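You operate a simulated robot arm through the tools that you are given. There is no shell and no other tool. Be economical: measure what you need, move in short steps, check, and stop when the job is done.

The job below is to be done with a simulated robot arm. You get a single attempt, and the scene is never put back.

TASK
Check the red band cup with the test strip and give it the doses that the colour card names.
Fine: test strip back in the strip tube; cup on the green ring of the neutral doser; wait for the strip's colour. Set down upright: what you pick out.

Only the result counts: the job must be done as asked and must still hold three seconds after the hand-in. Knocking over, shifting, dropping, spilling or breaking anything else fails it.

THE ROBOT
A 7-joint arm with a three-finger gripper, fixed in place. Base frame: the origin is at the foot of the arm, x ahead of it, y to its left, z up; the work surface is at about z = 0.92. Units: m, degrees, N and s.
Its first joint turns from -166.0 to 166.0 degrees. Payload 2.69 kg.
Tool frame: the origin (TCP) lies between the finger pads and is the grasp point; the fingertips stand 0.03 m ahead of it; z points along the fingers, y is the line along which they close. The gripper opens to 0.128 m. The gripper's body begins 0.117 m behind the TCP.
Orientation is that of the tool frame in the base frame, as a unit quaternion [x, y, z, w]. With the fingers straight down and closing along the base's y, the tool's x points along the base's -x, its y along +y and its z along -z.

THE INTERFACE
- The arm moves only by the tool move_arm. Its argument "commands" is a list of rows, each an object (a shift or turn left out is 0, a gripper value left out holds the last) with "delta_rot": the turn, a rotation vector about the tool's x, y, z in units of 180 degrees (1.0 is 180 degrees), a list of three; "travel": the shift along the tool's x, y, z in units of 500 mm (1.0 is 500 mm), a list of three; "gripper": the finger opening in mm, from 0 to 128. In form: [{"delta_rot": [ax, ay, az], "travel": [tx, ty, tz], "gripper": gripper}, ...]. A call has 1 to 10 rows; each row is the pose to reach, as a shift and turn from the pose commanded when the call began, along the tool's axes at that moment. A call with a number of a shift or a turn outside -1 to 1 is refused whole. Rows are played at 5 a second. More than 0.05 m and 8.6 degrees between two rows, or a gripper value outside its range, and nothing of the call is played. Where a pose cannot be reached the arm comes as near as it can. A force on the tool above 40 N (or 10 N above the force at the start of the call, whichever is more), or a blocked arm, ends the call early, and 0.2 s more pass. Each finger halts on what it meets, pressing with about 32 N; the grip force reading is that of the motor and also rises with nothing between the fingers. The clock runs only during rows and for 0.2 s after the last one: add rows that repeat a pose to give the fingers time. It gives the time, the measured TCP pose, the force on the tool (base axes), the opening and the grip force at its end, in the units of the frame above (readings bear some noise), with the torque about the TCP (base axes, N m) and any sound that the robot's microphone picked up.
- Cameras (640 x 400 px; columns grow to the right, rows downward): "scene" is fixed at [0.4003, -0.6497, 1.776]; the picture's right is [0.97, -0.24, 0.00], its down [-0.11, -0.44, -0.89] and it looks along [0.21, 0.87, -0.45] (base axes); focal length 329 px, centre (320, 200). "wrist" rides on the gripper at [0.058, 0.054, -0.131] in the tool frame; the picture's right is [-0.68, 0.74, 0.00], its down [-0.62, -0.57, -0.55] and it looks along [-0.40, -0.37, 0.84] (tool axes); focal length 234 px, centre (320, 200). There is no depth. A picture from a camera that has moved, and an enlarged one, comes with that camera's place and axes in the base frame and with its lens.
- snapshot(camera): a new picture of that camera. The clock stands still meanwhile.
- raise_lower(by): slides the trunk up (or, below 0, down) by that many m; the arm rides with it, the base frame stays. It gives what a move gives, with no picture.
- zoom(camera, box): a new picture of the part [left, top, right, bottom] of that camera's present view, enlarged. The clock stands still meanwhile.
- sign_off(): hands the job in; it is judged then, once.

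Work in short steps. Places have to be worked out from the pictures, the camera data and where the tool is seen: move nearer, look again, correct. Check each grasp and each placing, and mend what went wrong. You have 120 turns and 64 pictures in all, those below and enlarged ones among them. Open the gripper and draw the arm clear of the work before you hand the job in, unless the task says otherwise; then end with one line.

The tools are called after "Emit:" as name(argument=value, ...) on one line, values as JSON. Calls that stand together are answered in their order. move_arm: Moves the arm, as the interface text tells. Its arguments: {"type":"object","properties":{"commands":{"type":"array","items":{"type":"object","properties":{"delta_rot":{"type":"array","items":{"type":"number"}},"travel":{"type":"array","items":{"type":"number"}},"gripper":{"type":"number"}}}}},"required":["commands"]} The other tools are called the same way: raise_lower (by) slides the trunk up or down; snapshot (camera) takes a picture; zoom (camera, box) takes an enlarged picture of a part of a camera's view; sign_off () hands the job in.

At the start:

```text
clock: 0.0
tool_pos: [0.501, 0.4852, 1.3245]
orientation: [0.0, 1.0, 0.0, 0.001]
contact_force: [-1.0, 0.1, 0.8]
ft_torque: [-0.02, -0.01, -0.01]
gripper_width: 0.1281
finger_force: 0.0
trunk travel left (down, up): [-0.15, 0.2]
```

scene: 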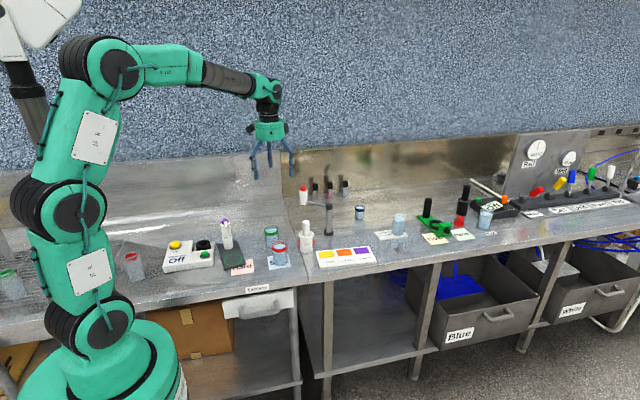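
wrist: 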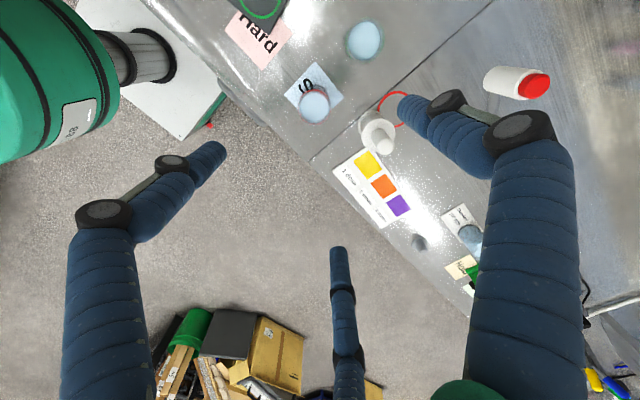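

I start by zooming into the work area to identify cups, card, strip tube and dosers.

Emit:
zoom(camera="scene", box=[150, 170, 390, 320])

Emit:
zoom(camera="scene", box=[340, 130, 540, 255])

Emit:
zoom(camera="wrist", box=[220, 0, 480, 300])

```text
2.67 times, centred on (270, 245) of scene
camera zoom: at [0.4003, -0.6497, 1.776], right [0.97, -0.24, 0.0], down [-0.11, -0.44, -0.89], along [0.21, 0.87, -0.45], focal length 878 px, centre (453, 80)
```

zoom: 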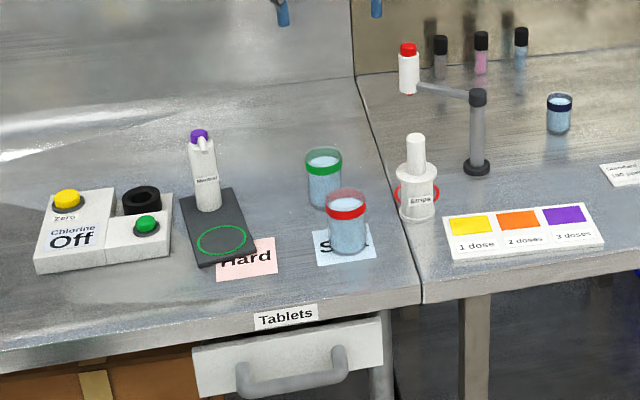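

```text
3.20 times, centred on (440, 192) of scene
camera zoom: at [0.4003, -0.6497, 1.776], right [0.97, -0.24, 0.0], down [-0.11, -0.44, -0.89], along [0.21, 0.87, -0.45], focal length 1053 px, centre (-64, 224)
```

zoom: 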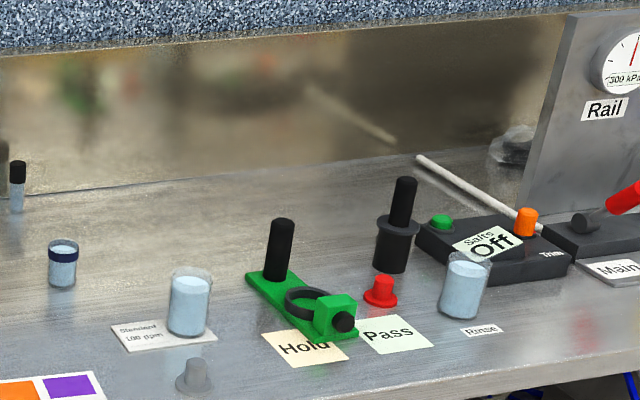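

```text
1.33 times, centred on (350, 150) of wrist
camera zoom: at [0.4438, 0.5383, 1.4574], right [0.68, 0.74, 0.0], down [0.62, -0.57, 0.55], along [0.4, -0.37, -0.84], focal length 312 px, centre (280, 267)
```

zoom: 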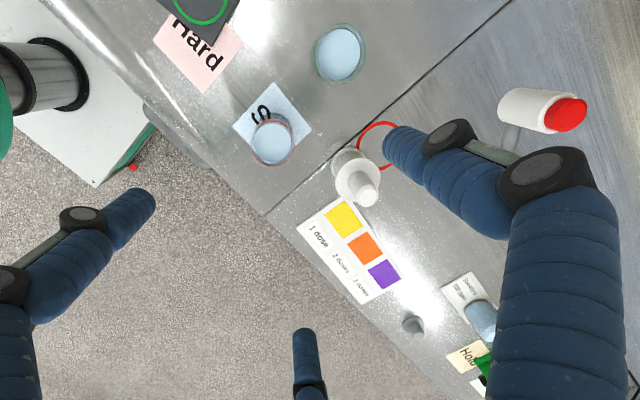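

Next, tight zooms on the strip tube/boom bottle and on the neutral doser.

Emit:
zoom(camera="scene", box=[280, 175, 360, 265])

Emit:
zoom(camera="scene", box=[205, 205, 305, 280])

```text
4.44 times, centred on (320, 220) of scene
camera zoom: at [0.4003, -0.6497, 1.776], right [0.97, -0.24, 0.0], down [-0.11, -0.44, -0.89], along [0.21, 0.87, -0.45], focal length 1463 px, centre (320, 111)
```

zoom: 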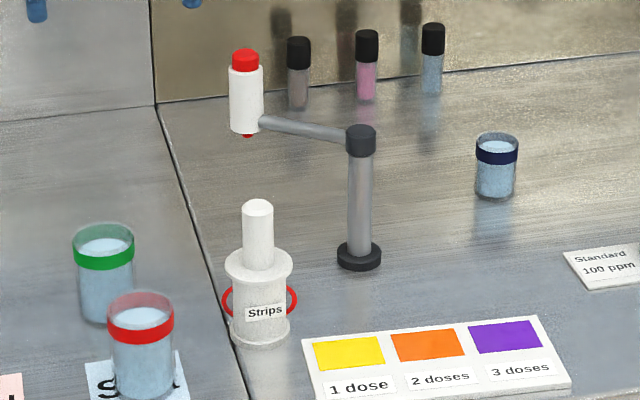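

```text
5.33 times, centred on (255, 242) of scene
camera zoom: at [0.4003, -0.6497, 1.776], right [0.97, -0.24, 0.0], down [-0.11, -0.44, -0.89], along [0.21, 0.87, -0.45], focal length 1755 px, centre (667, -27)
```

zoom: 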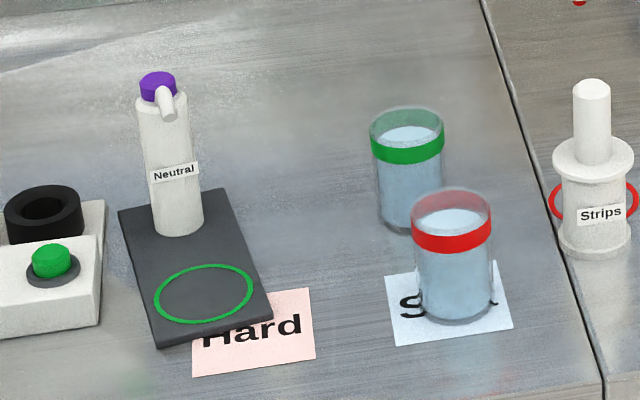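

The strip tube appears at about (0.625, 0.540), its handle from z≈1.00 to 1.066; the red-banded cup is at about (0.501, 0.487). I move above the strip tube with a narrower opening and look again.

Emit:
move_arm(commands=[{"travel": [-0.05, 0.022, 0.05], "gripper": 80}, {"travel": [-0.1, 0.044, 0.1]}, {"travel": [-0.149, 0.066, 0.149]}, {"travel": [-0.198, 0.088, 0.199]}, {"travel": [-0.248, 0.11, 0.249]}, {"travel": [-0.248, 0.11, 0.249]}])

Emit:
snapshot(camera="wrist")

Emit:
zoom(camera="scene", box=[250, 130, 400, 260])

```text
clock: 1.4
tool_pos: [0.6289, 0.5398, 1.1962]
orientation: [0.0, 1.0, -0.001, -0.001]
contact_force: [0.6, 0.3, -0.5]
ft_torque: [-0.03, 0.05, 0.01]
gripper_width: 0.0801
finger_force: 0.2
trunk travel left (down, up): [-0.15, 0.2]
```

```text
56 pictures are left
camera wrist: at [0.5701, 0.5942, 1.3298], right [0.68, 0.74, 0.0], down [0.62, -0.57, 0.55], along [0.4, -0.37, -0.84], focal length 234 px, centre (320, 200)
```

wrist: 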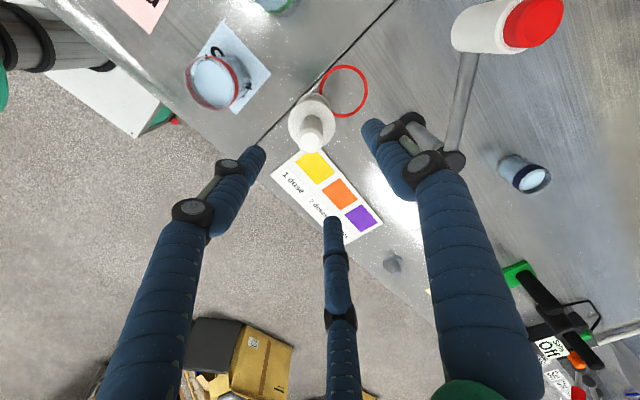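

```text
3.08 times, centred on (325, 195) of scene
camera zoom: at [0.4003, -0.6497, 1.776], right [0.97, -0.24, 0.0], down [-0.11, -0.44, -0.89], along [0.21, 0.87, -0.45], focal length 1013 px, centre (305, 215)
```

zoom: 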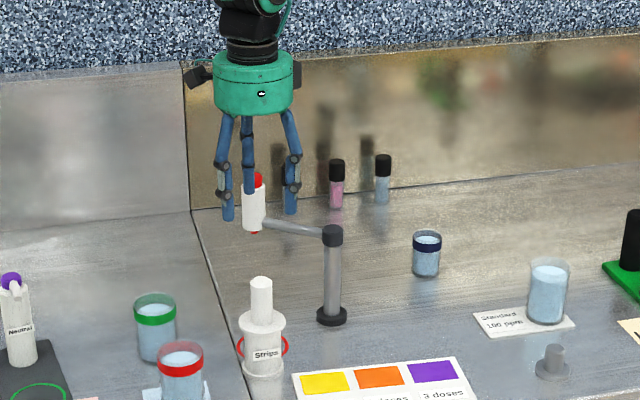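

The hand really shows three fingers at 120°, so I'll leave clearance for all three. I zoom on the strip handle to refine its position.

Emit:
zoom(camera="wrist", box=[250, 50, 410, 150])

```text
4.00 times, centred on (330, 100) of wrist
camera zoom: at [0.5701, 0.5942, 1.3298], right [0.68, 0.74, 0.0], down [0.62, -0.57, 0.55], along [0.4, -0.37, -0.84], focal length 937 px, centre (280, 600)
```

zoom: 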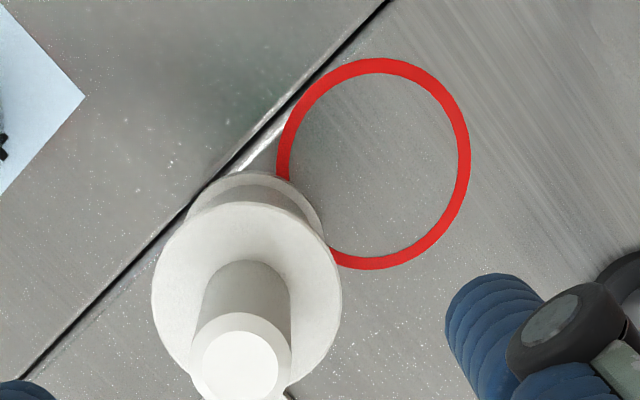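

Wrist view puts the handle axis at about (0.627, 0.5265), top z≈1.07. I lower partway, centred on it, and re-read.

Emit:
move_arm(commands=[{"travel": [0, -0.027, 0.05]}, {"travel": [0, -0.027, 0.11]}, {"travel": [0, -0.027, 0.16]}, {"travel": [0, -0.027, 0.16]}, {"travel": [0, -0.027, 0.16]}])

Emit:
snapshot(camera="wrist")

```text
clock: 2.6
tool_pos: [0.6273, 0.5282, 1.1194]
orientation: [0.0, 1.0, 0.0, 0.0]
contact_force: [-0.3, -0.6, 0.5]
ft_torque: [0.02, -0.01, 0.01]
gripper_width: 0.08
finger_force: 0.0
trunk travel left (down, up): [-0.15, 0.2]
```

```text
53 pictures are left
camera wrist: at [0.5687, 0.5809, 1.252], right [0.68, 0.74, 0.0], down [0.62, -0.57, 0.55], along [0.4, -0.37, -0.84], focal length 234 px, centre (320, 200)
```

wrist: 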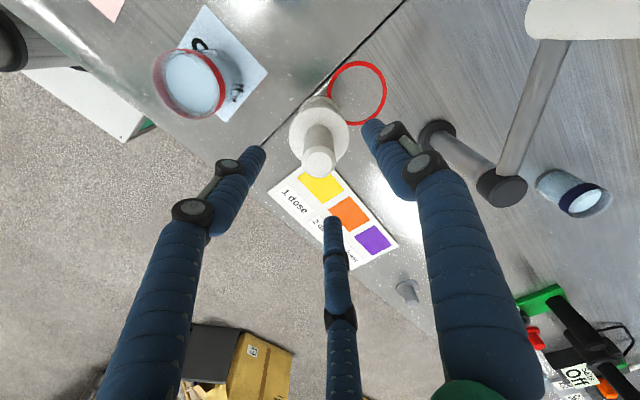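

The handle is about 3 mm to −y of the tool axis. I correct and lower to TCP z≈1.048, then close.

Emit:
move_arm(commands=[{"travel": [-0.001, -0.005, 0.04]}, {"travel": [-0.001, -0.005, 0.08]}, {"travel": [-0.001, -0.005, 0.12]}, {"travel": [-0.001, -0.005, 0.146]}, {"travel": [-0.001, -0.005, 0.146]}])

Emit:
snapshot(camera="wrist")

Emit:
zoom(camera="scene", box=[280, 170, 360, 250])

```text
clock: 3.8
tool_pos: [0.6267, 0.5245, 1.0457]
orientation: [0.0, 1.0, 0.0, 0.0]
contact_force: [0.8, 0.2, 0.0]
ft_torque: [-0.02, -0.02, 0.0]
gripper_width: 0.0801
finger_force: 0.0
trunk travel left (down, up): [-0.15, 0.2]
```

```text
52 pictures are left
camera wrist: at [0.5688, 0.5784, 1.1786], right [0.68, 0.74, 0.0], down [0.62, -0.57, 0.55], along [0.4, -0.37, -0.84], focal length 234 px, centre (320, 200)
```

wrist: 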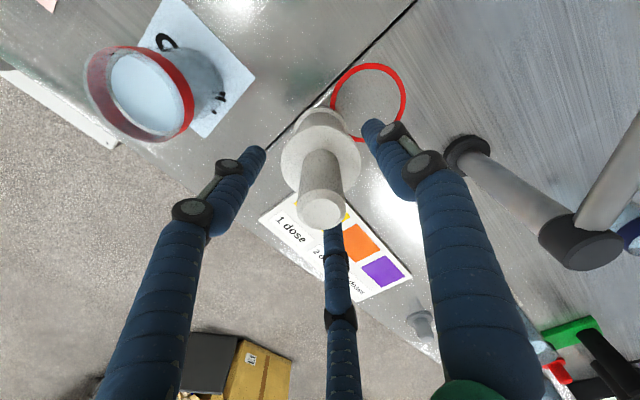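

```text
5.00 times, centred on (320, 210) of scene
camera zoom: at [0.4003, -0.6497, 1.776], right [0.97, -0.24, 0.0], down [-0.11, -0.44, -0.89], along [0.21, 0.87, -0.45], focal length 1645 px, centre (320, 150)
```

zoom: 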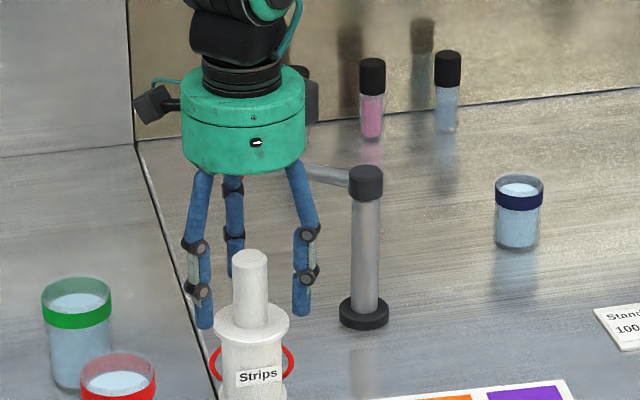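

The handle is centred between the fingers (top z≈1.07). I close on it.

Emit:
move_arm(commands=[{"gripper": 50}, {"gripper": 38}, {"gripper": 20}, {"gripper": 20}, {"gripper": 20}])

```text
clock: 5.0
tool_pos: [0.6275, 0.5244, 1.0477]
orientation: [0.0, 1.0, 0.0, 0.0]
contact_force: [-0.1, -0.1, -0.3]
ft_torque: [0.02, 0.01, -0.01]
gripper_width: 0.0285
finger_force: 32.1
trunk travel left (down, up): [-0.15, 0.2]
```

Gripped at 28.5 mm. I lift straight up 0.12 m and look at the strip.

Emit:
move_arm(commands=[{"travel": [0, 0, -0.04]}, {"travel": [0, 0, -0.09]}, {"travel": [0, 0, -0.15]}, {"travel": [0, 0, -0.2]}, {"travel": [0, 0, -0.24]}, {"travel": [0, 0, -0.24]}])

Emit:
zoom(camera="scene", box=[260, 140, 370, 260])

Emit:
snapshot(camera="wrist")

```text
clock: 6.4
tool_pos: [0.6268, 0.524, 1.1673]
orientation: [0.0, 1.0, 0.0, -0.001]
contact_force: [-0.4, 0.0, -0.6]
ft_torque: [0.01, 0.02, 0.02]
gripper_width: 0.0284
finger_force: 31.4
trunk travel left (down, up): [-0.15, 0.2]
```

```text
3.33 times, centred on (315, 200) of scene
camera zoom: at [0.4003, -0.6497, 1.776], right [0.97, -0.24, 0.0], down [-0.11, -0.44, -0.89], along [0.21, 0.87, -0.45], focal length 1097 px, centre (337, 200)
```

zoom: 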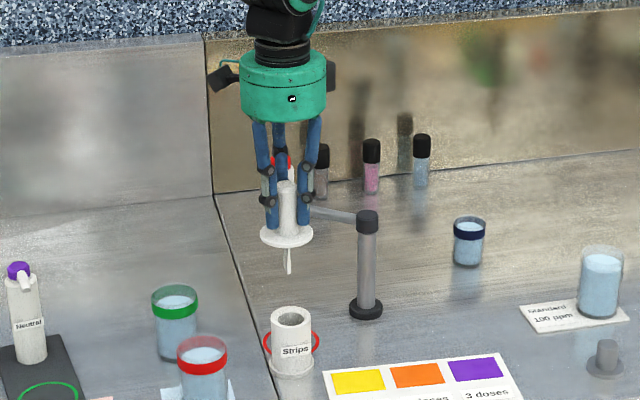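

```text
49 pictures are left
camera wrist: at [0.5684, 0.5769, 1.3001], right [0.68, 0.74, 0.0], down [0.62, -0.57, 0.55], along [0.4, -0.37, -0.84], focal length 234 px, centre (320, 200)
```

wrist: 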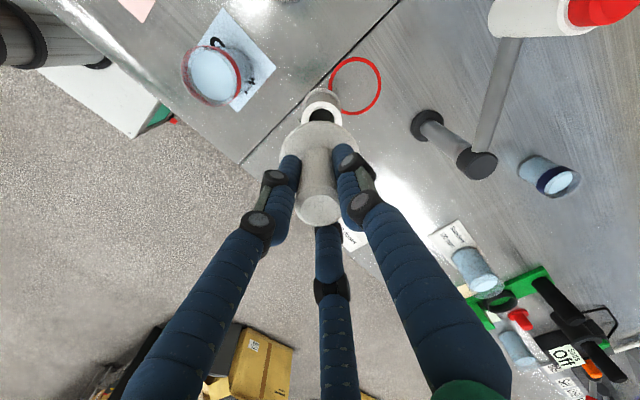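

The handle carries a flange and a short strip (~45 mm below the flange). Now I zoom on the cup in the wrist view to locate its rim precisely.

Emit:
zoom(camera="wrist", box=[160, 10, 400, 160])

```text
2.67 times, centred on (280, 85) of wrist
camera zoom: at [0.5684, 0.5769, 1.3001], right [0.68, 0.74, 0.0], down [0.62, -0.57, 0.55], along [0.4, -0.37, -0.84], focal length 624 px, centre (427, 507)
```

zoom: 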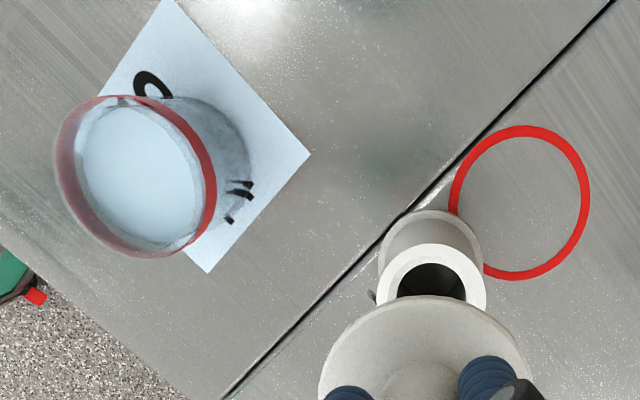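

The cup rim is at about (0.505, 0.471), z≈1.018. I move the strip above it at the current height and check.

Emit:
move_arm(commands=[{"travel": [0.06, -0.026, 0]}, {"travel": [0.12, -0.052, 0]}, {"travel": [0.18, -0.078, 0]}, {"travel": [0.243, -0.104, 0]}, {"travel": [0.243, -0.104, 0]}])

Emit:
snapshot(camera="wrist")

Emit:
zoom(camera="scene", box=[230, 170, 330, 280])

```text
clock: 7.6
tool_pos: [0.5058, 0.472, 1.1685]
orientation: [0.0, 1.0, 0.0, 0.0]
contact_force: [0.3, 0.0, -0.4]
ft_torque: [0.05, -0.07, 0.03]
gripper_width: 0.0286
finger_force: 32.3
trunk travel left (down, up): [-0.15, 0.2]
```

```text
47 pictures are left
camera wrist: at [0.4467, 0.525, 1.3008], right [0.68, 0.74, 0.0], down [0.62, -0.57, 0.55], along [0.4, -0.37, -0.84], focal length 234 px, centre (320, 200)
```

wrist: 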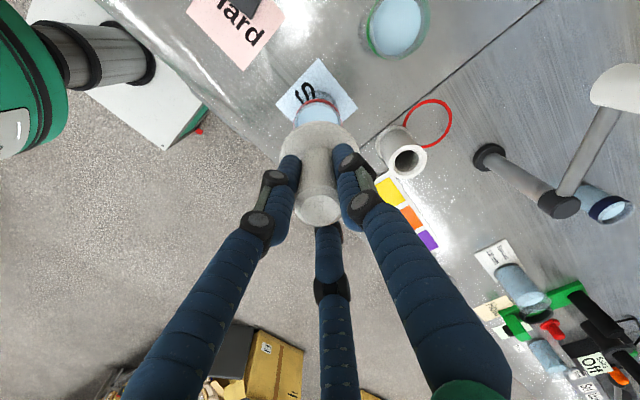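

```text
3.64 times, centred on (280, 225) of scene
camera zoom: at [0.4003, -0.6497, 1.776], right [0.97, -0.24, 0.0], down [-0.11, -0.44, -0.89], along [0.21, 0.87, -0.45], focal length 1197 px, centre (466, 109)
```

zoom: 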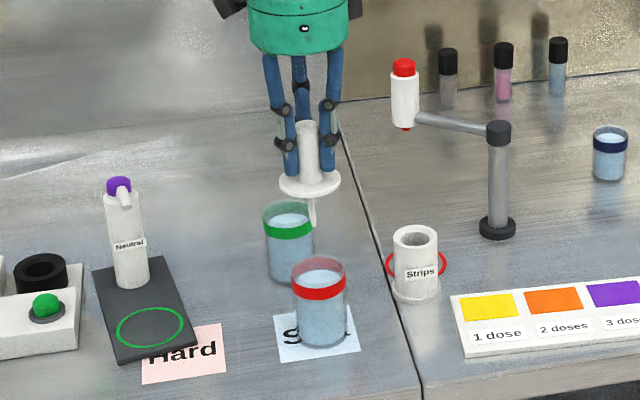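

The strip tip is ~5 mm to −x of the cup centre and well clear of the rim. I shift +3 mm in x and lower ~94 mm to dip (flange stays ~8 mm above the rim), holding a while.

Emit:
move_arm(commands=[{"travel": [-0.006, 0, 0.04]}, {"travel": [-0.006, 0, 0.08]}, {"travel": [-0.006, 0, 0.11]}, {"travel": [-0.006, 0, 0.14]}, {"travel": [-0.006, 0, 0.165]}, {"travel": [-0.006, 0, 0.186]}, {"travel": [-0.006, 0, 0.186]}])

Emit:
zoom(camera="scene", box=[240, 190, 320, 280])

```text
clock: 9.2
tool_pos: [0.5085, 0.4725, 1.0734]
orientation: [0.0, 1.0, 0.0, 0.0]
contact_force: [0.7, 0.0, -1.3]
ft_torque: [-0.01, -0.01, 0.02]
gripper_width: 0.0285
finger_force: 32.4
trunk travel left (down, up): [-0.15, 0.2]
```

```text
4.44 times, centred on (280, 235) of scene
camera zoom: at [0.4003, -0.6497, 1.776], right [0.97, -0.24, 0.0], down [-0.11, -0.44, -0.89], along [0.21, 0.87, -0.45], focal length 1463 px, centre (498, 44)
```

zoom: 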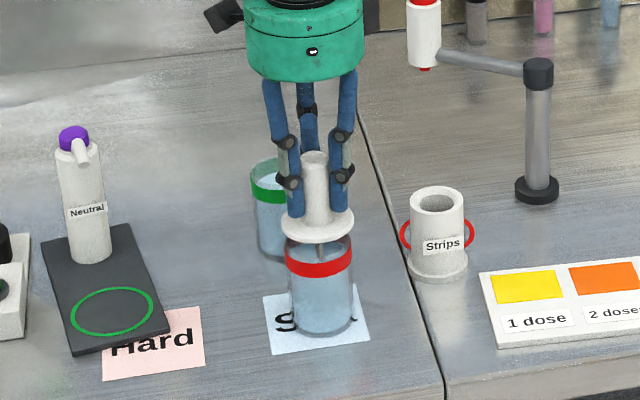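

The strip is inside the cup without touching the rim. I hold for about 2 s.

Emit:
move_arm(commands=[{"travel": [0, 0, 0]}, {"travel": [0, 0, 0]}, {"travel": [0, 0, 0]}, {"travel": [0, 0, 0]}, {"travel": [0, 0, 0]}, {"travel": [0, 0, 0]}, {"travel": [0, 0, 0]}, {"travel": [0, 0, 0]}, {"travel": [0, 0, 0]}, {"travel": [0, 0, 0]}])

Emit:
move_arm(commands=[{"travel": [0, 0, -0.04]}, {"travel": [0, 0, -0.08]}, {"travel": [0, 0, -0.12]}, {"travel": [0, 0, -0.16]}, {"travel": [0, 0, -0.2]}, {"travel": [0, 0, -0.24]}, {"travel": [0, 0, -0.24]}])

Emit:
zoom(camera="scene", box=[250, 170, 310, 230])

```text
clock: 11.4
tool_pos: [0.5081, 0.4727, 1.0727]
orientation: [0.0, 1.0, 0.0, 0.0]
contact_force: [0.0, 0.6, -0.3]
ft_torque: [-0.02, -0.03, 0.0]
gripper_width: 0.0284
finger_force: 32.3
trunk travel left (down, up): [-0.15, 0.2]
```

```text
clock: 13.0
tool_pos: [0.5084, 0.4721, 1.1969]
orientation: [0.0, 1.0, 0.0, 0.0]
contact_force: [0.2, -0.7, 0.0]
ft_torque: [-0.05, -0.04, 0.01]
gripper_width: 0.0285
finger_force: 32.5
trunk travel left (down, up): [-0.15, 0.2]
```

```text
6.67 times, centred on (280, 200) of scene
camera zoom: at [0.4003, -0.6497, 1.776], right [0.97, -0.24, 0.0], down [-0.11, -0.44, -0.89], along [0.21, 0.87, -0.45], focal length 2194 px, centre (587, 200)
```

zoom: 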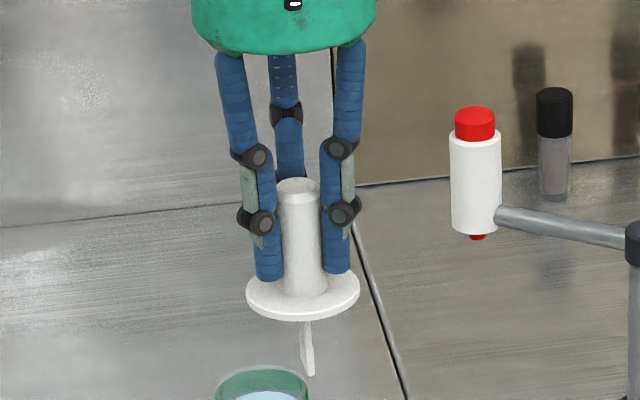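

The strip is still pale; colour may need time. I wait in the air for ~4 s and look again.

Emit:
move_arm(commands=[{"travel": [0, 0, 0]}, {"travel": [0, 0, 0]}, {"travel": [0, 0, 0]}, {"travel": [0, 0, 0]}, {"travel": [0, 0, 0]}, {"travel": [0, 0, 0]}, {"travel": [0, 0, 0]}, {"travel": [0, 0, 0]}, {"travel": [0, 0, 0]}, {"travel": [0, 0, 0]}])

Emit:
move_arm(commands=[{"travel": [0, 0, 0]}, {"travel": [0, 0, 0]}, {"travel": [0, 0, 0]}, {"travel": [0, 0, 0]}, {"travel": [0, 0, 0]}, {"travel": [0, 0, 0]}, {"travel": [0, 0, 0]}, {"travel": [0, 0, 0]}, {"travel": [0, 0, 0]}, {"travel": [0, 0, 0]}])

Emit:
zoom(camera="scene", box=[250, 190, 310, 240])

```text
clock: 15.2
tool_pos: [0.5082, 0.4723, 1.1947]
orientation: [0.0, 1.0, 0.0, 0.0]
contact_force: [0.0, -0.3, -1.2]
ft_torque: [-0.02, 0.01, 0.01]
gripper_width: 0.0282
finger_force: 31.9
trunk travel left (down, up): [-0.15, 0.2]
```

```text
clock: 17.4
tool_pos: [0.5078, 0.4722, 1.1959]
orientation: [0.0, 1.0, 0.0, 0.0]
contact_force: [0.2, 0.6, -0.6]
ft_torque: [0.0, 0.01, 0.02]
gripper_width: 0.0287
finger_force: 31.5
trunk travel left (down, up): [-0.15, 0.2]
```

```text
8.00 times, centred on (280, 215) of scene
camera zoom: at [0.4003, -0.6497, 1.776], right [0.97, -0.24, 0.0], down [-0.11, -0.44, -0.89], along [0.21, 0.87, -0.45], focal length 2633 px, centre (640, 80)
```

zoom: 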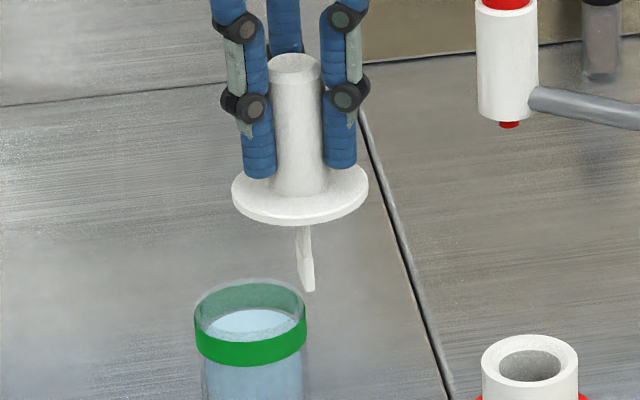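

Still pale, but I may be seeing the strip's edge or back. I turn the tool ~81° about its axis to see another side (also more waiting).

Emit:
move_arm(commands=[{"delta_rot": [0, 0, 0.045]}, {"delta_rot": [0, 0, 0.09]}, {"delta_rot": [0, 0, 0.135]}, {"delta_rot": [0, 0, 0.18]}, {"delta_rot": [0, 0, 0.225]}, {"delta_rot": [0, 0, 0.27]}, {"delta_rot": [0, 0, 0.315]}, {"delta_rot": [0, 0, 0.36]}, {"delta_rot": [0, 0, 0.405]}, {"delta_rot": [0, 0, 0.45]}])

Emit:
zoom(camera="scene", box=[250, 190, 310, 240])

```text
clock: 19.6
tool_pos: [0.5083, 0.4718, 1.1943]
orientation: [0.65, 0.76, 0.0, 0.0]
contact_force: [-0.7, 0.1, -0.4]
ft_torque: [-0.01, 0.03, 0.02]
gripper_width: 0.0283
finger_force: 32.1
trunk travel left (down, up): [-0.15, 0.2]
```

```text
8.00 times, centred on (280, 215) of scene
camera zoom: at [0.4003, -0.6497, 1.776], right [0.97, -0.24, 0.0], down [-0.11, -0.44, -0.89], along [0.21, 0.87, -0.45], focal length 2633 px, centre (640, 80)
```

zoom: 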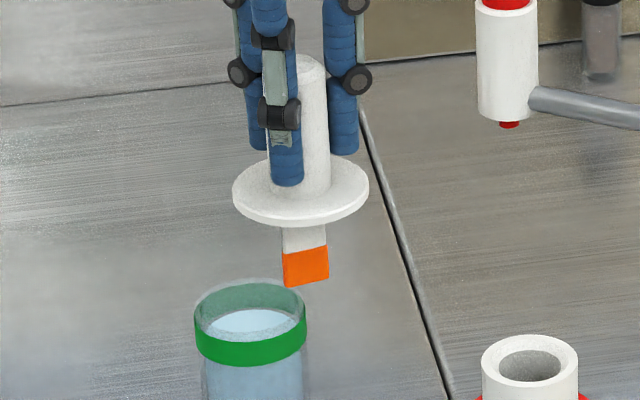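

The pad shows orange (2 doses). To be sure the colour is final, I wait ~4 s more and recheck.

Emit:
move_arm(commands=[{"travel": [0, 0, 0]}, {"travel": [0, 0, 0]}, {"travel": [0, 0, 0]}, {"travel": [0, 0, 0]}, {"travel": [0, 0, 0]}, {"travel": [0, 0, 0]}, {"travel": [0, 0, 0]}, {"travel": [0, 0, 0]}, {"travel": [0, 0, 0]}, {"travel": [0, 0, 0]}])

Emit:
move_arm(commands=[{"travel": [0, 0, 0]}, {"travel": [0, 0, 0]}, {"travel": [0, 0, 0]}, {"travel": [0, 0, 0]}, {"travel": [0, 0, 0]}, {"travel": [0, 0, 0]}, {"travel": [0, 0, 0]}, {"travel": [0, 0, 0]}, {"travel": [0, 0, 0]}, {"travel": [0, 0, 0]}])

Emit:
zoom(camera="scene", box=[250, 190, 310, 240])

Emit:
move_arm(commands=[{"delta_rot": [0, 0, -0.045]}, {"delta_rot": [0, 0, -0.09]}, {"delta_rot": [0, 0, -0.135]}, {"delta_rot": [0, 0, -0.18]}, {"delta_rot": [0, 0, -0.225]}, {"delta_rot": [0, 0, -0.27]}, {"delta_rot": [0, 0, -0.315]}, {"delta_rot": [0, 0, -0.36]}, {"delta_rot": [0, 0, -0.405]}, {"delta_rot": [0, 0, -0.45]}])

```text
clock: 21.8
tool_pos: [0.509, 0.4725, 1.1959]
orientation: [0.65, 0.76, -0.001, -0.001]
contact_force: [0.5, 0.3, 0.1]
ft_torque: [0.02, 0.02, 0.01]
gripper_width: 0.0283
finger_force: 32.6
trunk travel left (down, up): [-0.15, 0.2]
```

```text
clock: 24.0
tool_pos: [0.5081, 0.4721, 1.1948]
orientation: [0.649, 0.76, 0.0, 0.0]
contact_force: [-0.2, 0.5, -1.1]
ft_torque: [0.0, -0.03, 0.0]
gripper_width: 0.0281
finger_force: 32.1
trunk travel left (down, up): [-0.15, 0.2]
```

```text
8.00 times, centred on (280, 215) of scene
camera zoom: at [0.4003, -0.6497, 1.776], right [0.97, -0.24, 0.0], down [-0.11, -0.44, -0.89], along [0.21, 0.87, -0.45], focal length 2633 px, centre (640, 80)
```

zoom: 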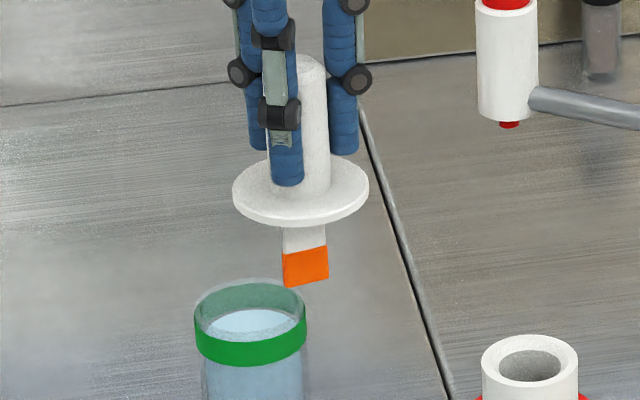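

```text
clock: 26.2
tool_pos: [0.5091, 0.472, 1.1935]
orientation: [-0.001, 1.0, 0.0, 0.001]
contact_force: [-1.3, 0.3, -0.9]
ft_torque: [0.02, 0.03, -0.03]
gripper_width: 0.0284
finger_force: 32.1
trunk travel left (down, up): [-0.15, 0.2]
```

Orange is stable: 2 doses. I carry the strip back over the tube, mirroring the move I made.

Emit:
move_arm(commands=[{"travel": [-0.06, 0.026, 0]}, {"travel": [-0.12, 0.052, 0]}, {"travel": [-0.18, 0.078, 0]}, {"travel": [-0.237, 0.104, 0]}, {"travel": [-0.237, 0.104, 0]}, {"travel": [-0.237, 0.104, 0]}])

Emit:
zoom(camera="wrist", box=[240, 50, 400, 240])

```text
clock: 27.6
tool_pos: [0.6256, 0.5237, 1.1944]
orientation: [0.0, 1.0, 0.0, 0.0]
contact_force: [0.0, 0.2, 0.5]
ft_torque: [0.03, -0.01, 0.02]
gripper_width: 0.0281
finger_force: 31.7
trunk travel left (down, up): [-0.15, 0.2]
```

```text
2.11 times, centred on (320, 145) of wrist
camera zoom: at [0.5687, 0.5768, 1.327], right [0.68, 0.74, 0.0], down [0.62, -0.57, 0.55], along [0.4, -0.37, -0.84], focal length 493 px, centre (320, 316)
```

zoom: 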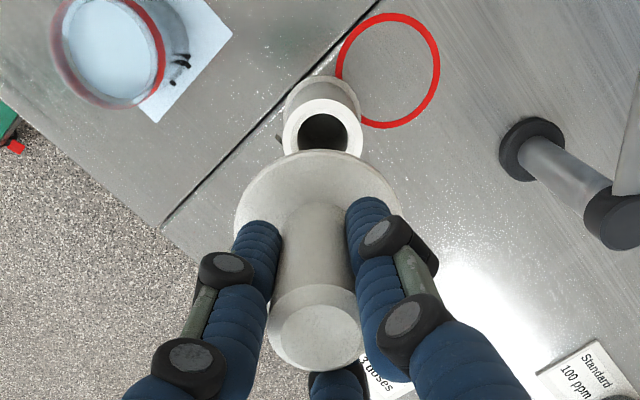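

Aligned with the original lift pose. I lower it in and check the force.

Emit:
move_arm(commands=[{"travel": [0, 0, 0.05]}, {"travel": [0, 0, 0.1]}, {"travel": [0, 0, 0.14]}, {"travel": [0, 0, 0.18]}, {"travel": [0, 0, 0.21]}, {"travel": [0, 0, 0.24]}, {"travel": [0, 0, 0.265]}, {"travel": [0, 0, 0.285]}, {"travel": [0, 0, 0.294]}, {"travel": [0, 0, 0.294]}])

Emit:
zoom(camera="scene", box=[280, 170, 360, 250])

```text
clock: 29.8
tool_pos: [0.627, 0.5225, 1.0472]
orientation: [0.0, 1.0, 0.0, 0.0]
contact_force: [-0.4, -0.2, -0.1]
ft_torque: [-0.04, 0.01, 0.0]
gripper_width: 0.0282
finger_force: 31.8
trunk travel left (down, up): [-0.15, 0.2]
```

```text
5.00 times, centred on (320, 210) of scene
camera zoom: at [0.4003, -0.6497, 1.776], right [0.97, -0.24, 0.0], down [-0.11, -0.44, -0.89], along [0.21, 0.87, -0.45], focal length 1645 px, centre (320, 150)
```

zoom: 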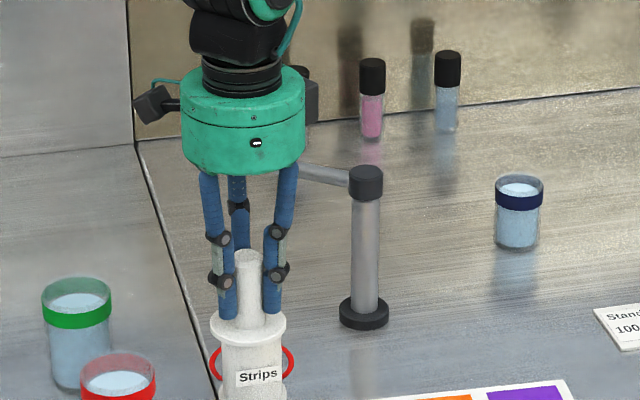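

The strip is seated back in the tube as before. I release to 80 mm and rise straight up.

Emit:
move_arm(commands=[{"gripper": 40}, {"gripper": 60}, {"gripper": 80}, {"gripper": 80}])

Emit:
move_arm(commands=[{"travel": [0, 0, -0.05]}, {"travel": [0, 0, -0.12]}, {"travel": [0, 0, -0.2]}, {"travel": [0, 0, -0.28]}, {"travel": [0, 0, -0.34]}, {"travel": [0, 0, -0.34]}])

Emit:
snapshot(camera="wrist")

Emit:
zoom(camera="scene", box=[200, 190, 350, 280])

```text
clock: 30.8
tool_pos: [0.626, 0.5249, 1.0466]
orientation: [0.0, 1.0, 0.0, 0.0]
contact_force: [0.0, 0.1, -0.2]
ft_torque: [0.0, 0.0, 0.02]
gripper_width: 0.0803
finger_force: 0.0
trunk travel left (down, up): [-0.15, 0.2]
```

```text
clock: 32.2
tool_pos: [0.6264, 0.526, 1.2184]
orientation: [0.0, 1.0, 0.001, 0.0]
contact_force: [-0.4, 0.5, 0.9]
ft_torque: [-0.03, -0.02, 0.01]
gripper_width: 0.08
finger_force: 0.0
trunk travel left (down, up): [-0.15, 0.2]
```

```text
38 pictures are left
camera wrist: at [0.5672, 0.5791, 1.3502], right [0.68, 0.74, 0.0], down [0.62, -0.57, 0.55], along [0.4, -0.37, -0.84], focal length 234 px, centre (320, 200)
```

wrist: 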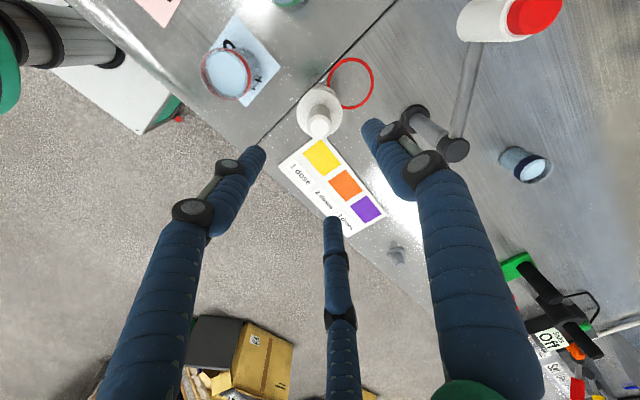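

```text
4.27 times, centred on (275, 235) of scene
camera zoom: at [0.4003, -0.6497, 1.776], right [0.97, -0.24, 0.0], down [-0.11, -0.44, -0.89], along [0.21, 0.87, -0.45], focal length 1404 px, centre (512, 51)
```

zoom: 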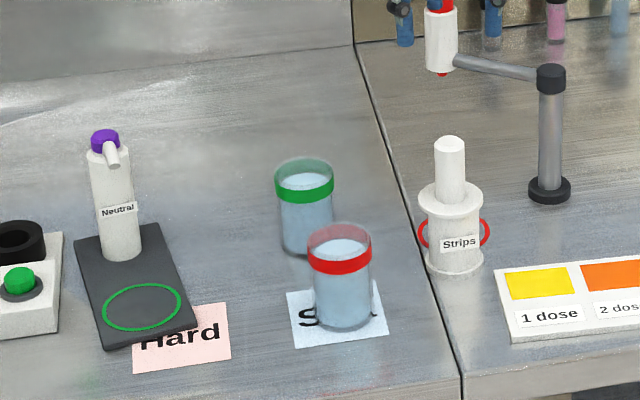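

Strip is back and seated. Next the cup: I'll approach with the closing axis turned to base x (away from the green cup and later the doser nozzle). I move over the cup while turning.

Emit:
move_arm(commands=[{"travel": [0.04, -0.018, 0], "delta_rot": [0, 0, -0.045], "gripper": 100}, {"travel": [0.08, -0.036, 0], "delta_rot": [0, 0, -0.09]}, {"travel": [0.12, -0.054, 0], "delta_rot": [0, 0, -0.135]}, {"travel": [0.16, -0.072, 0], "delta_rot": [0, 0, -0.18]}, {"travel": [0.2, -0.09, 0], "delta_rot": [0, 0, -0.225]}, {"travel": [0.241, -0.106, 0], "delta_rot": [0, 0, -0.27]}, {"travel": [0.241, -0.106, 0], "delta_rot": [0, 0, -0.315]}, {"travel": [0.241, -0.106, 0], "delta_rot": [0, 0, -0.36]}, {"travel": [0.241, -0.106, 0], "delta_rot": [0, 0, -0.405]}, {"travel": [0.241, -0.106, 0], "delta_rot": [0, 0, -0.45]}])

Emit:
move_arm(commands=[{"delta_rot": [0, 0, -0.025]}, {"delta_rot": [0, 0, -0.05]}, {"delta_rot": [0, 0, -0.05]}])

Emit:
snapshot(camera="wrist")

```text
clock: 34.4
tool_pos: [0.5053, 0.4705, 1.2172]
orientation: [-0.65, 0.76, 0.0, 0.0]
contact_force: [0.3, -0.3, -0.3]
ft_torque: [0.03, -0.02, -0.02]
gripper_width: 0.1
finger_force: 0.0
trunk travel left (down, up): [-0.15, 0.2]
```

```text
clock: 35.2
tool_pos: [0.505, 0.4704, 1.2162]
orientation: [0.707, -0.707, -0.001, 0.0]
contact_force: [-0.5, 0.1, 0.0]
ft_torque: [0.0, 0.03, -0.01]
gripper_width: 0.1001
finger_force: 0.1
trunk travel left (down, up): [-0.15, 0.2]
```

```text
36 pictures are left
camera wrist: at [0.452, 0.412, 1.3496], right [-0.74, 0.68, 0.0], down [0.57, 0.62, 0.55], along [0.37, 0.4, -0.84], focal length 234 px, centre (320, 200)
```

wrist: 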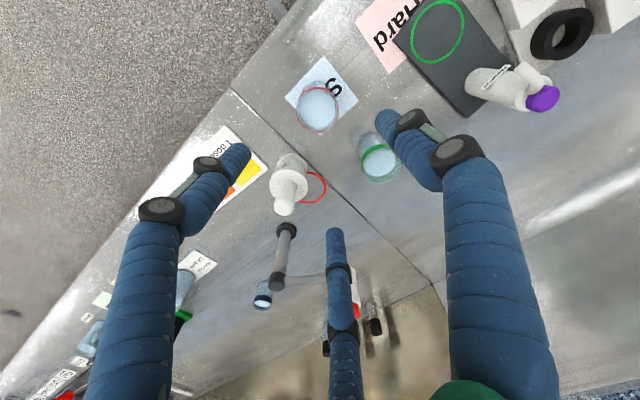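

I zoom here to fix the cup rim, and the doser ring/nozzle/purple button positions.

Emit:
zoom(camera="wrist", box=[280, 0, 600, 190])

```text
2.00 times, centred on (440, 95) of wrist
camera zoom: at [0.452, 0.412, 1.3496], right [-0.74, 0.68, 0.0], down [0.57, 0.62, 0.55], along [0.37, 0.4, -0.84], focal length 468 px, centre (80, 410)
```

zoom: 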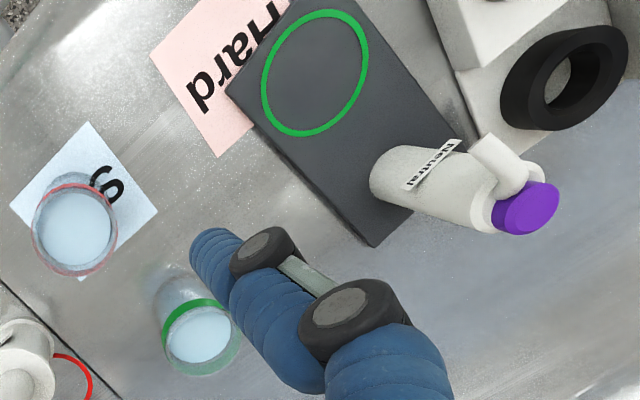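

Combining both views: rim z≈1.00, cup centre ≈(0.504, 0.465). I centre and descend to just above the rim, then look.

Emit:
move_arm(commands=[{"travel": [0.01, 0.004, 0.08]}, {"travel": [0.01, 0.004, 0.16]}, {"travel": [0.01, 0.004, 0.24]}, {"travel": [0.01, 0.004, 0.31]}, {"travel": [0.01, 0.004, 0.31]}])

Emit:
snapshot(camera="wrist")

Emit:
zoom(camera="scene", box=[220, 180, 340, 280])

```text
clock: 36.4
tool_pos: [0.5027, 0.4651, 1.0605]
orientation: [0.707, -0.707, 0.0, 0.0]
contact_force: [0.7, 0.0, 0.2]
ft_torque: [-0.02, 0.02, -0.02]
gripper_width: 0.1003
finger_force: 0.1
trunk travel left (down, up): [-0.15, 0.2]
```

```text
34 pictures are left
camera wrist: at [0.4504, 0.4064, 1.1932], right [-0.74, 0.68, 0.0], down [0.57, 0.62, 0.55], along [0.37, 0.4, -0.84], focal length 234 px, centre (320, 200)
```

wrist: 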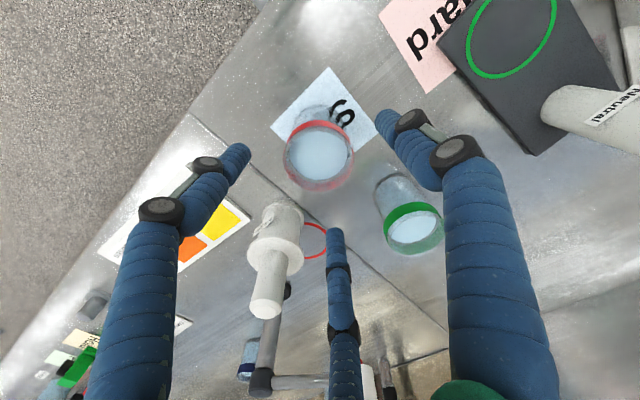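

```text
4.00 times, centred on (280, 230) of scene
camera zoom: at [0.4003, -0.6497, 1.776], right [0.97, -0.24, 0.0], down [-0.11, -0.44, -0.89], along [0.21, 0.87, -0.45], focal length 1316 px, centre (480, 80)
```

zoom: 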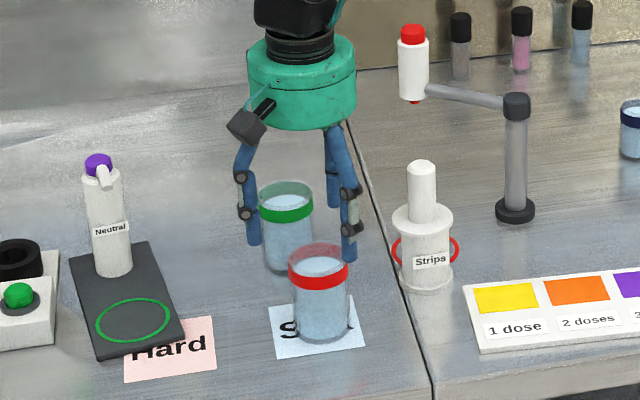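

The cup is centred under the tool. I descend to TCP z≈0.972 and close.

Emit:
move_arm(commands=[{"travel": [0, 0, 0.05]}, {"travel": [0, 0, 0.1]}, {"travel": [0, 0, 0.15]}, {"travel": [0, 0, 0.18]}, {"travel": [0, 0, 0.18]}])

Emit:
move_arm(commands=[{"gripper": 80}, {"gripper": 72}, {"gripper": 66}, {"gripper": 60}, {"gripper": 55}, {"gripper": 55}])

Emit:
snapshot(camera="wrist")

```text
clock: 37.6
tool_pos: [0.5031, 0.4664, 0.972]
orientation: [-0.707, 0.707, 0.0, 0.0]
contact_force: [-0.1, -0.7, -0.6]
ft_torque: [-0.04, 0.04, 0.01]
gripper_width: 0.0999
finger_force: 0.1
trunk travel left (down, up): [-0.15, 0.2]
```

```text
clock: 39.0
tool_pos: [0.5035, 0.4661, 0.9721]
orientation: [0.707, -0.707, -0.001, 0.0]
contact_force: [-0.1, -0.1, 1.2]
ft_torque: [-0.04, 0.03, -0.01]
gripper_width: 0.0567
finger_force: 31.9
trunk travel left (down, up): [-0.15, 0.2]
```

```text
32 pictures are left
camera wrist: at [0.45, 0.4068, 1.104], right [-0.74, 0.68, 0.0], down [0.57, 0.62, 0.55], along [0.37, 0.4, -0.84], focal length 234 px, centre (320, 200)
```

wrist: 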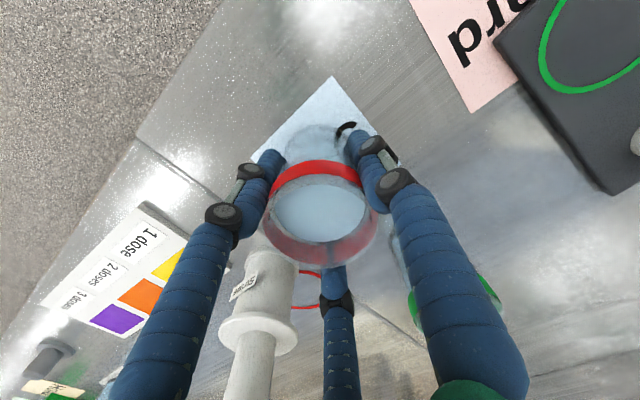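

Cup gripped (56.7 mm). I lift it gently by 60 mm.

Emit:
move_arm(commands=[{"travel": [0, 0, -0.01]}, {"travel": [0, 0, -0.03]}, {"travel": [0, 0, -0.055]}, {"travel": [0, 0, -0.08]}, {"travel": [0, 0, -0.105]}, {"travel": [0, 0, -0.12]}, {"travel": [0, 0, -0.12]}])

Emit:
zoom(camera="scene", box=[200, 170, 340, 280])

Emit:
snapshot(camera="wrist")

```text
clock: 40.6
tool_pos: [0.5027, 0.4654, 1.033]
orientation: [-0.707, 0.708, 0.0, 0.0]
contact_force: [-0.5, -0.1, -2.2]
ft_torque: [0.05, -0.01, 0.01]
gripper_width: 0.0567
finger_force: 32.3
trunk travel left (down, up): [-0.15, 0.2]
```

```text
3.64 times, centred on (270, 225) of scene
camera zoom: at [0.4003, -0.6497, 1.776], right [0.97, -0.24, 0.0], down [-0.11, -0.44, -0.89], along [0.21, 0.87, -0.45], focal length 1197 px, centre (502, 109)
```

zoom: 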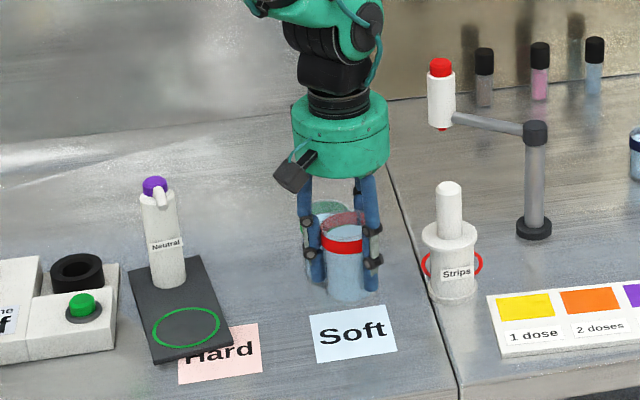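

```text
30 pictures are left
camera wrist: at [0.4494, 0.4068, 1.1656], right [-0.74, 0.68, 0.0], down [0.57, 0.62, 0.55], along [0.37, 0.4, -0.84], focal length 234 px, centre (320, 200)
```

wrist: 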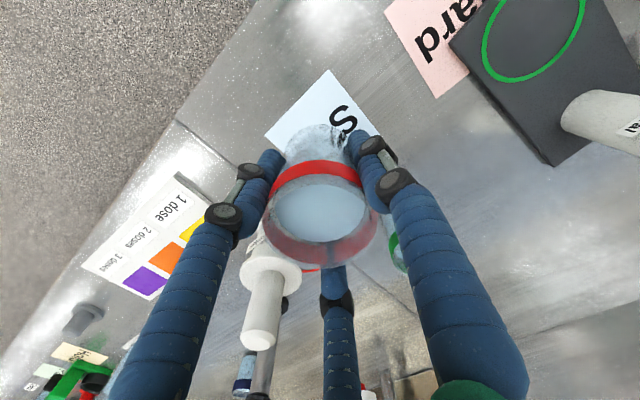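

Cup held upright and level. I move toward the doser in −x, staying on the −y side, to view the ring better.

Emit:
move_arm(commands=[{"travel": [0, 0.03, 0]}, {"travel": [0, 0.07, 0]}, {"travel": [0, 0.11, 0]}, {"travel": [0, 0.15, 0]}, {"travel": [0, 0.19, 0]}, {"travel": [0, 0.22, 0]}, {"travel": [0, 0.24, 0]}, {"travel": [0, 0.24, 0]}])

Emit:
snapshot(camera="wrist")

```text
clock: 42.4
tool_pos: [0.3848, 0.4667, 1.032]
orientation: [-0.707, 0.707, 0.0, 0.0]
contact_force: [-0.7, -0.4, -1.4]
ft_torque: [-0.06, -0.03, -0.01]
gripper_width: 0.0564
finger_force: 31.8
trunk travel left (down, up): [-0.15, 0.2]
```

```text
29 pictures are left
camera wrist: at [0.3305, 0.4075, 1.1648], right [-0.74, 0.68, 0.0], down [0.57, 0.62, 0.55], along [0.37, 0.4, -0.84], focal length 234 px, centre (320, 200)
```

wrist: 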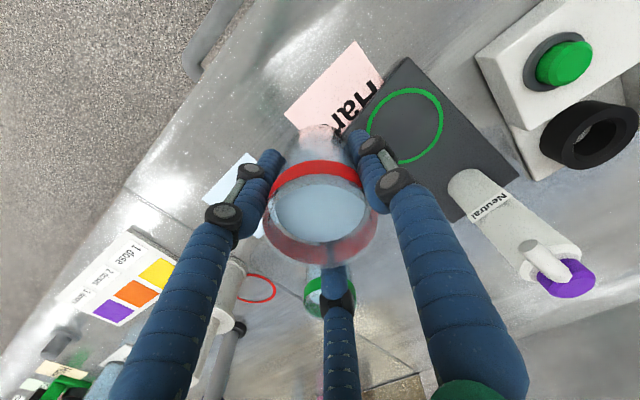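

Emit:
zoom(camera="wrist", box=[340, 50, 620, 310])

```text
1.54 times, centred on (480, 180) of wrist
camera zoom: at [0.3305, 0.4075, 1.1648], right [-0.74, 0.68, 0.0], down [0.57, 0.62, 0.55], along [0.37, 0.4, -0.84], focal length 360 px, centre (74, 231)
```

zoom: 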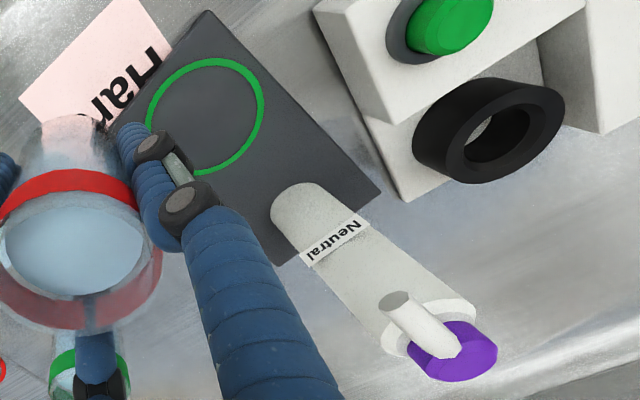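

Triangulated: ring centre ≈(0.3115, 0.5115), plate z≈0.93; purple button ≈(0.294, 0.617, 1.06), nozzle tip y≈0.575. I move the cup over the ring at the present height.

Emit:
move_arm(commands=[{"travel": [-0.015, 0.024, 0]}, {"travel": [-0.035, 0.056, 0]}, {"travel": [-0.055, 0.088, 0]}, {"travel": [-0.075, 0.12, 0]}, {"travel": [-0.088, 0.14, 0]}, {"travel": [-0.092, 0.146, 0]}, {"travel": [-0.092, 0.146, 0]}])

Emit:
snapshot(camera="wrist")

Emit:
zoom(camera="scene", box=[180, 180, 300, 280])

```text
clock: 44.0
tool_pos: [0.3106, 0.5108, 1.0316]
orientation: [-0.707, 0.707, -0.001, 0.0]
contact_force: [-0.2, 0.2, -1.8]
ft_torque: [-0.02, 0.02, -0.02]
gripper_width: 0.0566
finger_force: 32.0
trunk travel left (down, up): [-0.15, 0.2]
```

```text
27 pictures are left
camera wrist: at [0.2572, 0.4532, 1.1644], right [-0.74, 0.68, 0.0], down [0.57, 0.62, 0.55], along [0.37, 0.4, -0.84], focal length 234 px, centre (320, 200)
```

wrist: 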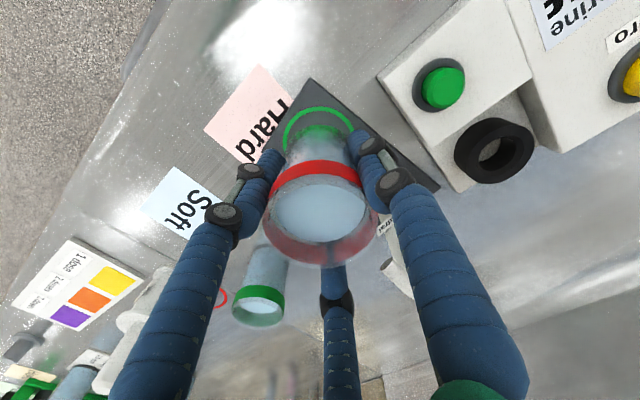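

```text
4.00 times, centred on (240, 230) of scene
camera zoom: at [0.4003, -0.6497, 1.776], right [0.97, -0.24, 0.0], down [-0.11, -0.44, -0.89], along [0.21, 0.87, -0.45], focal length 1316 px, centre (640, 80)
```

zoom: 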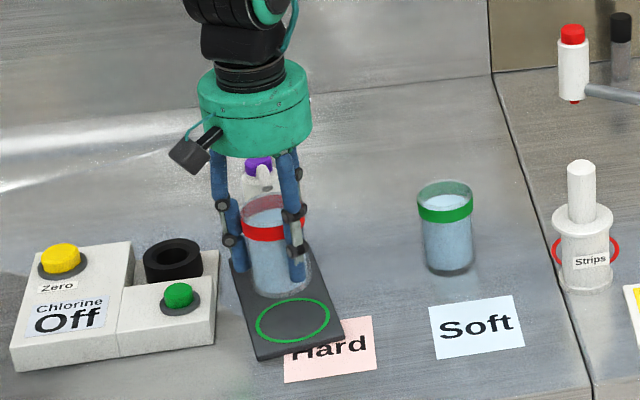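

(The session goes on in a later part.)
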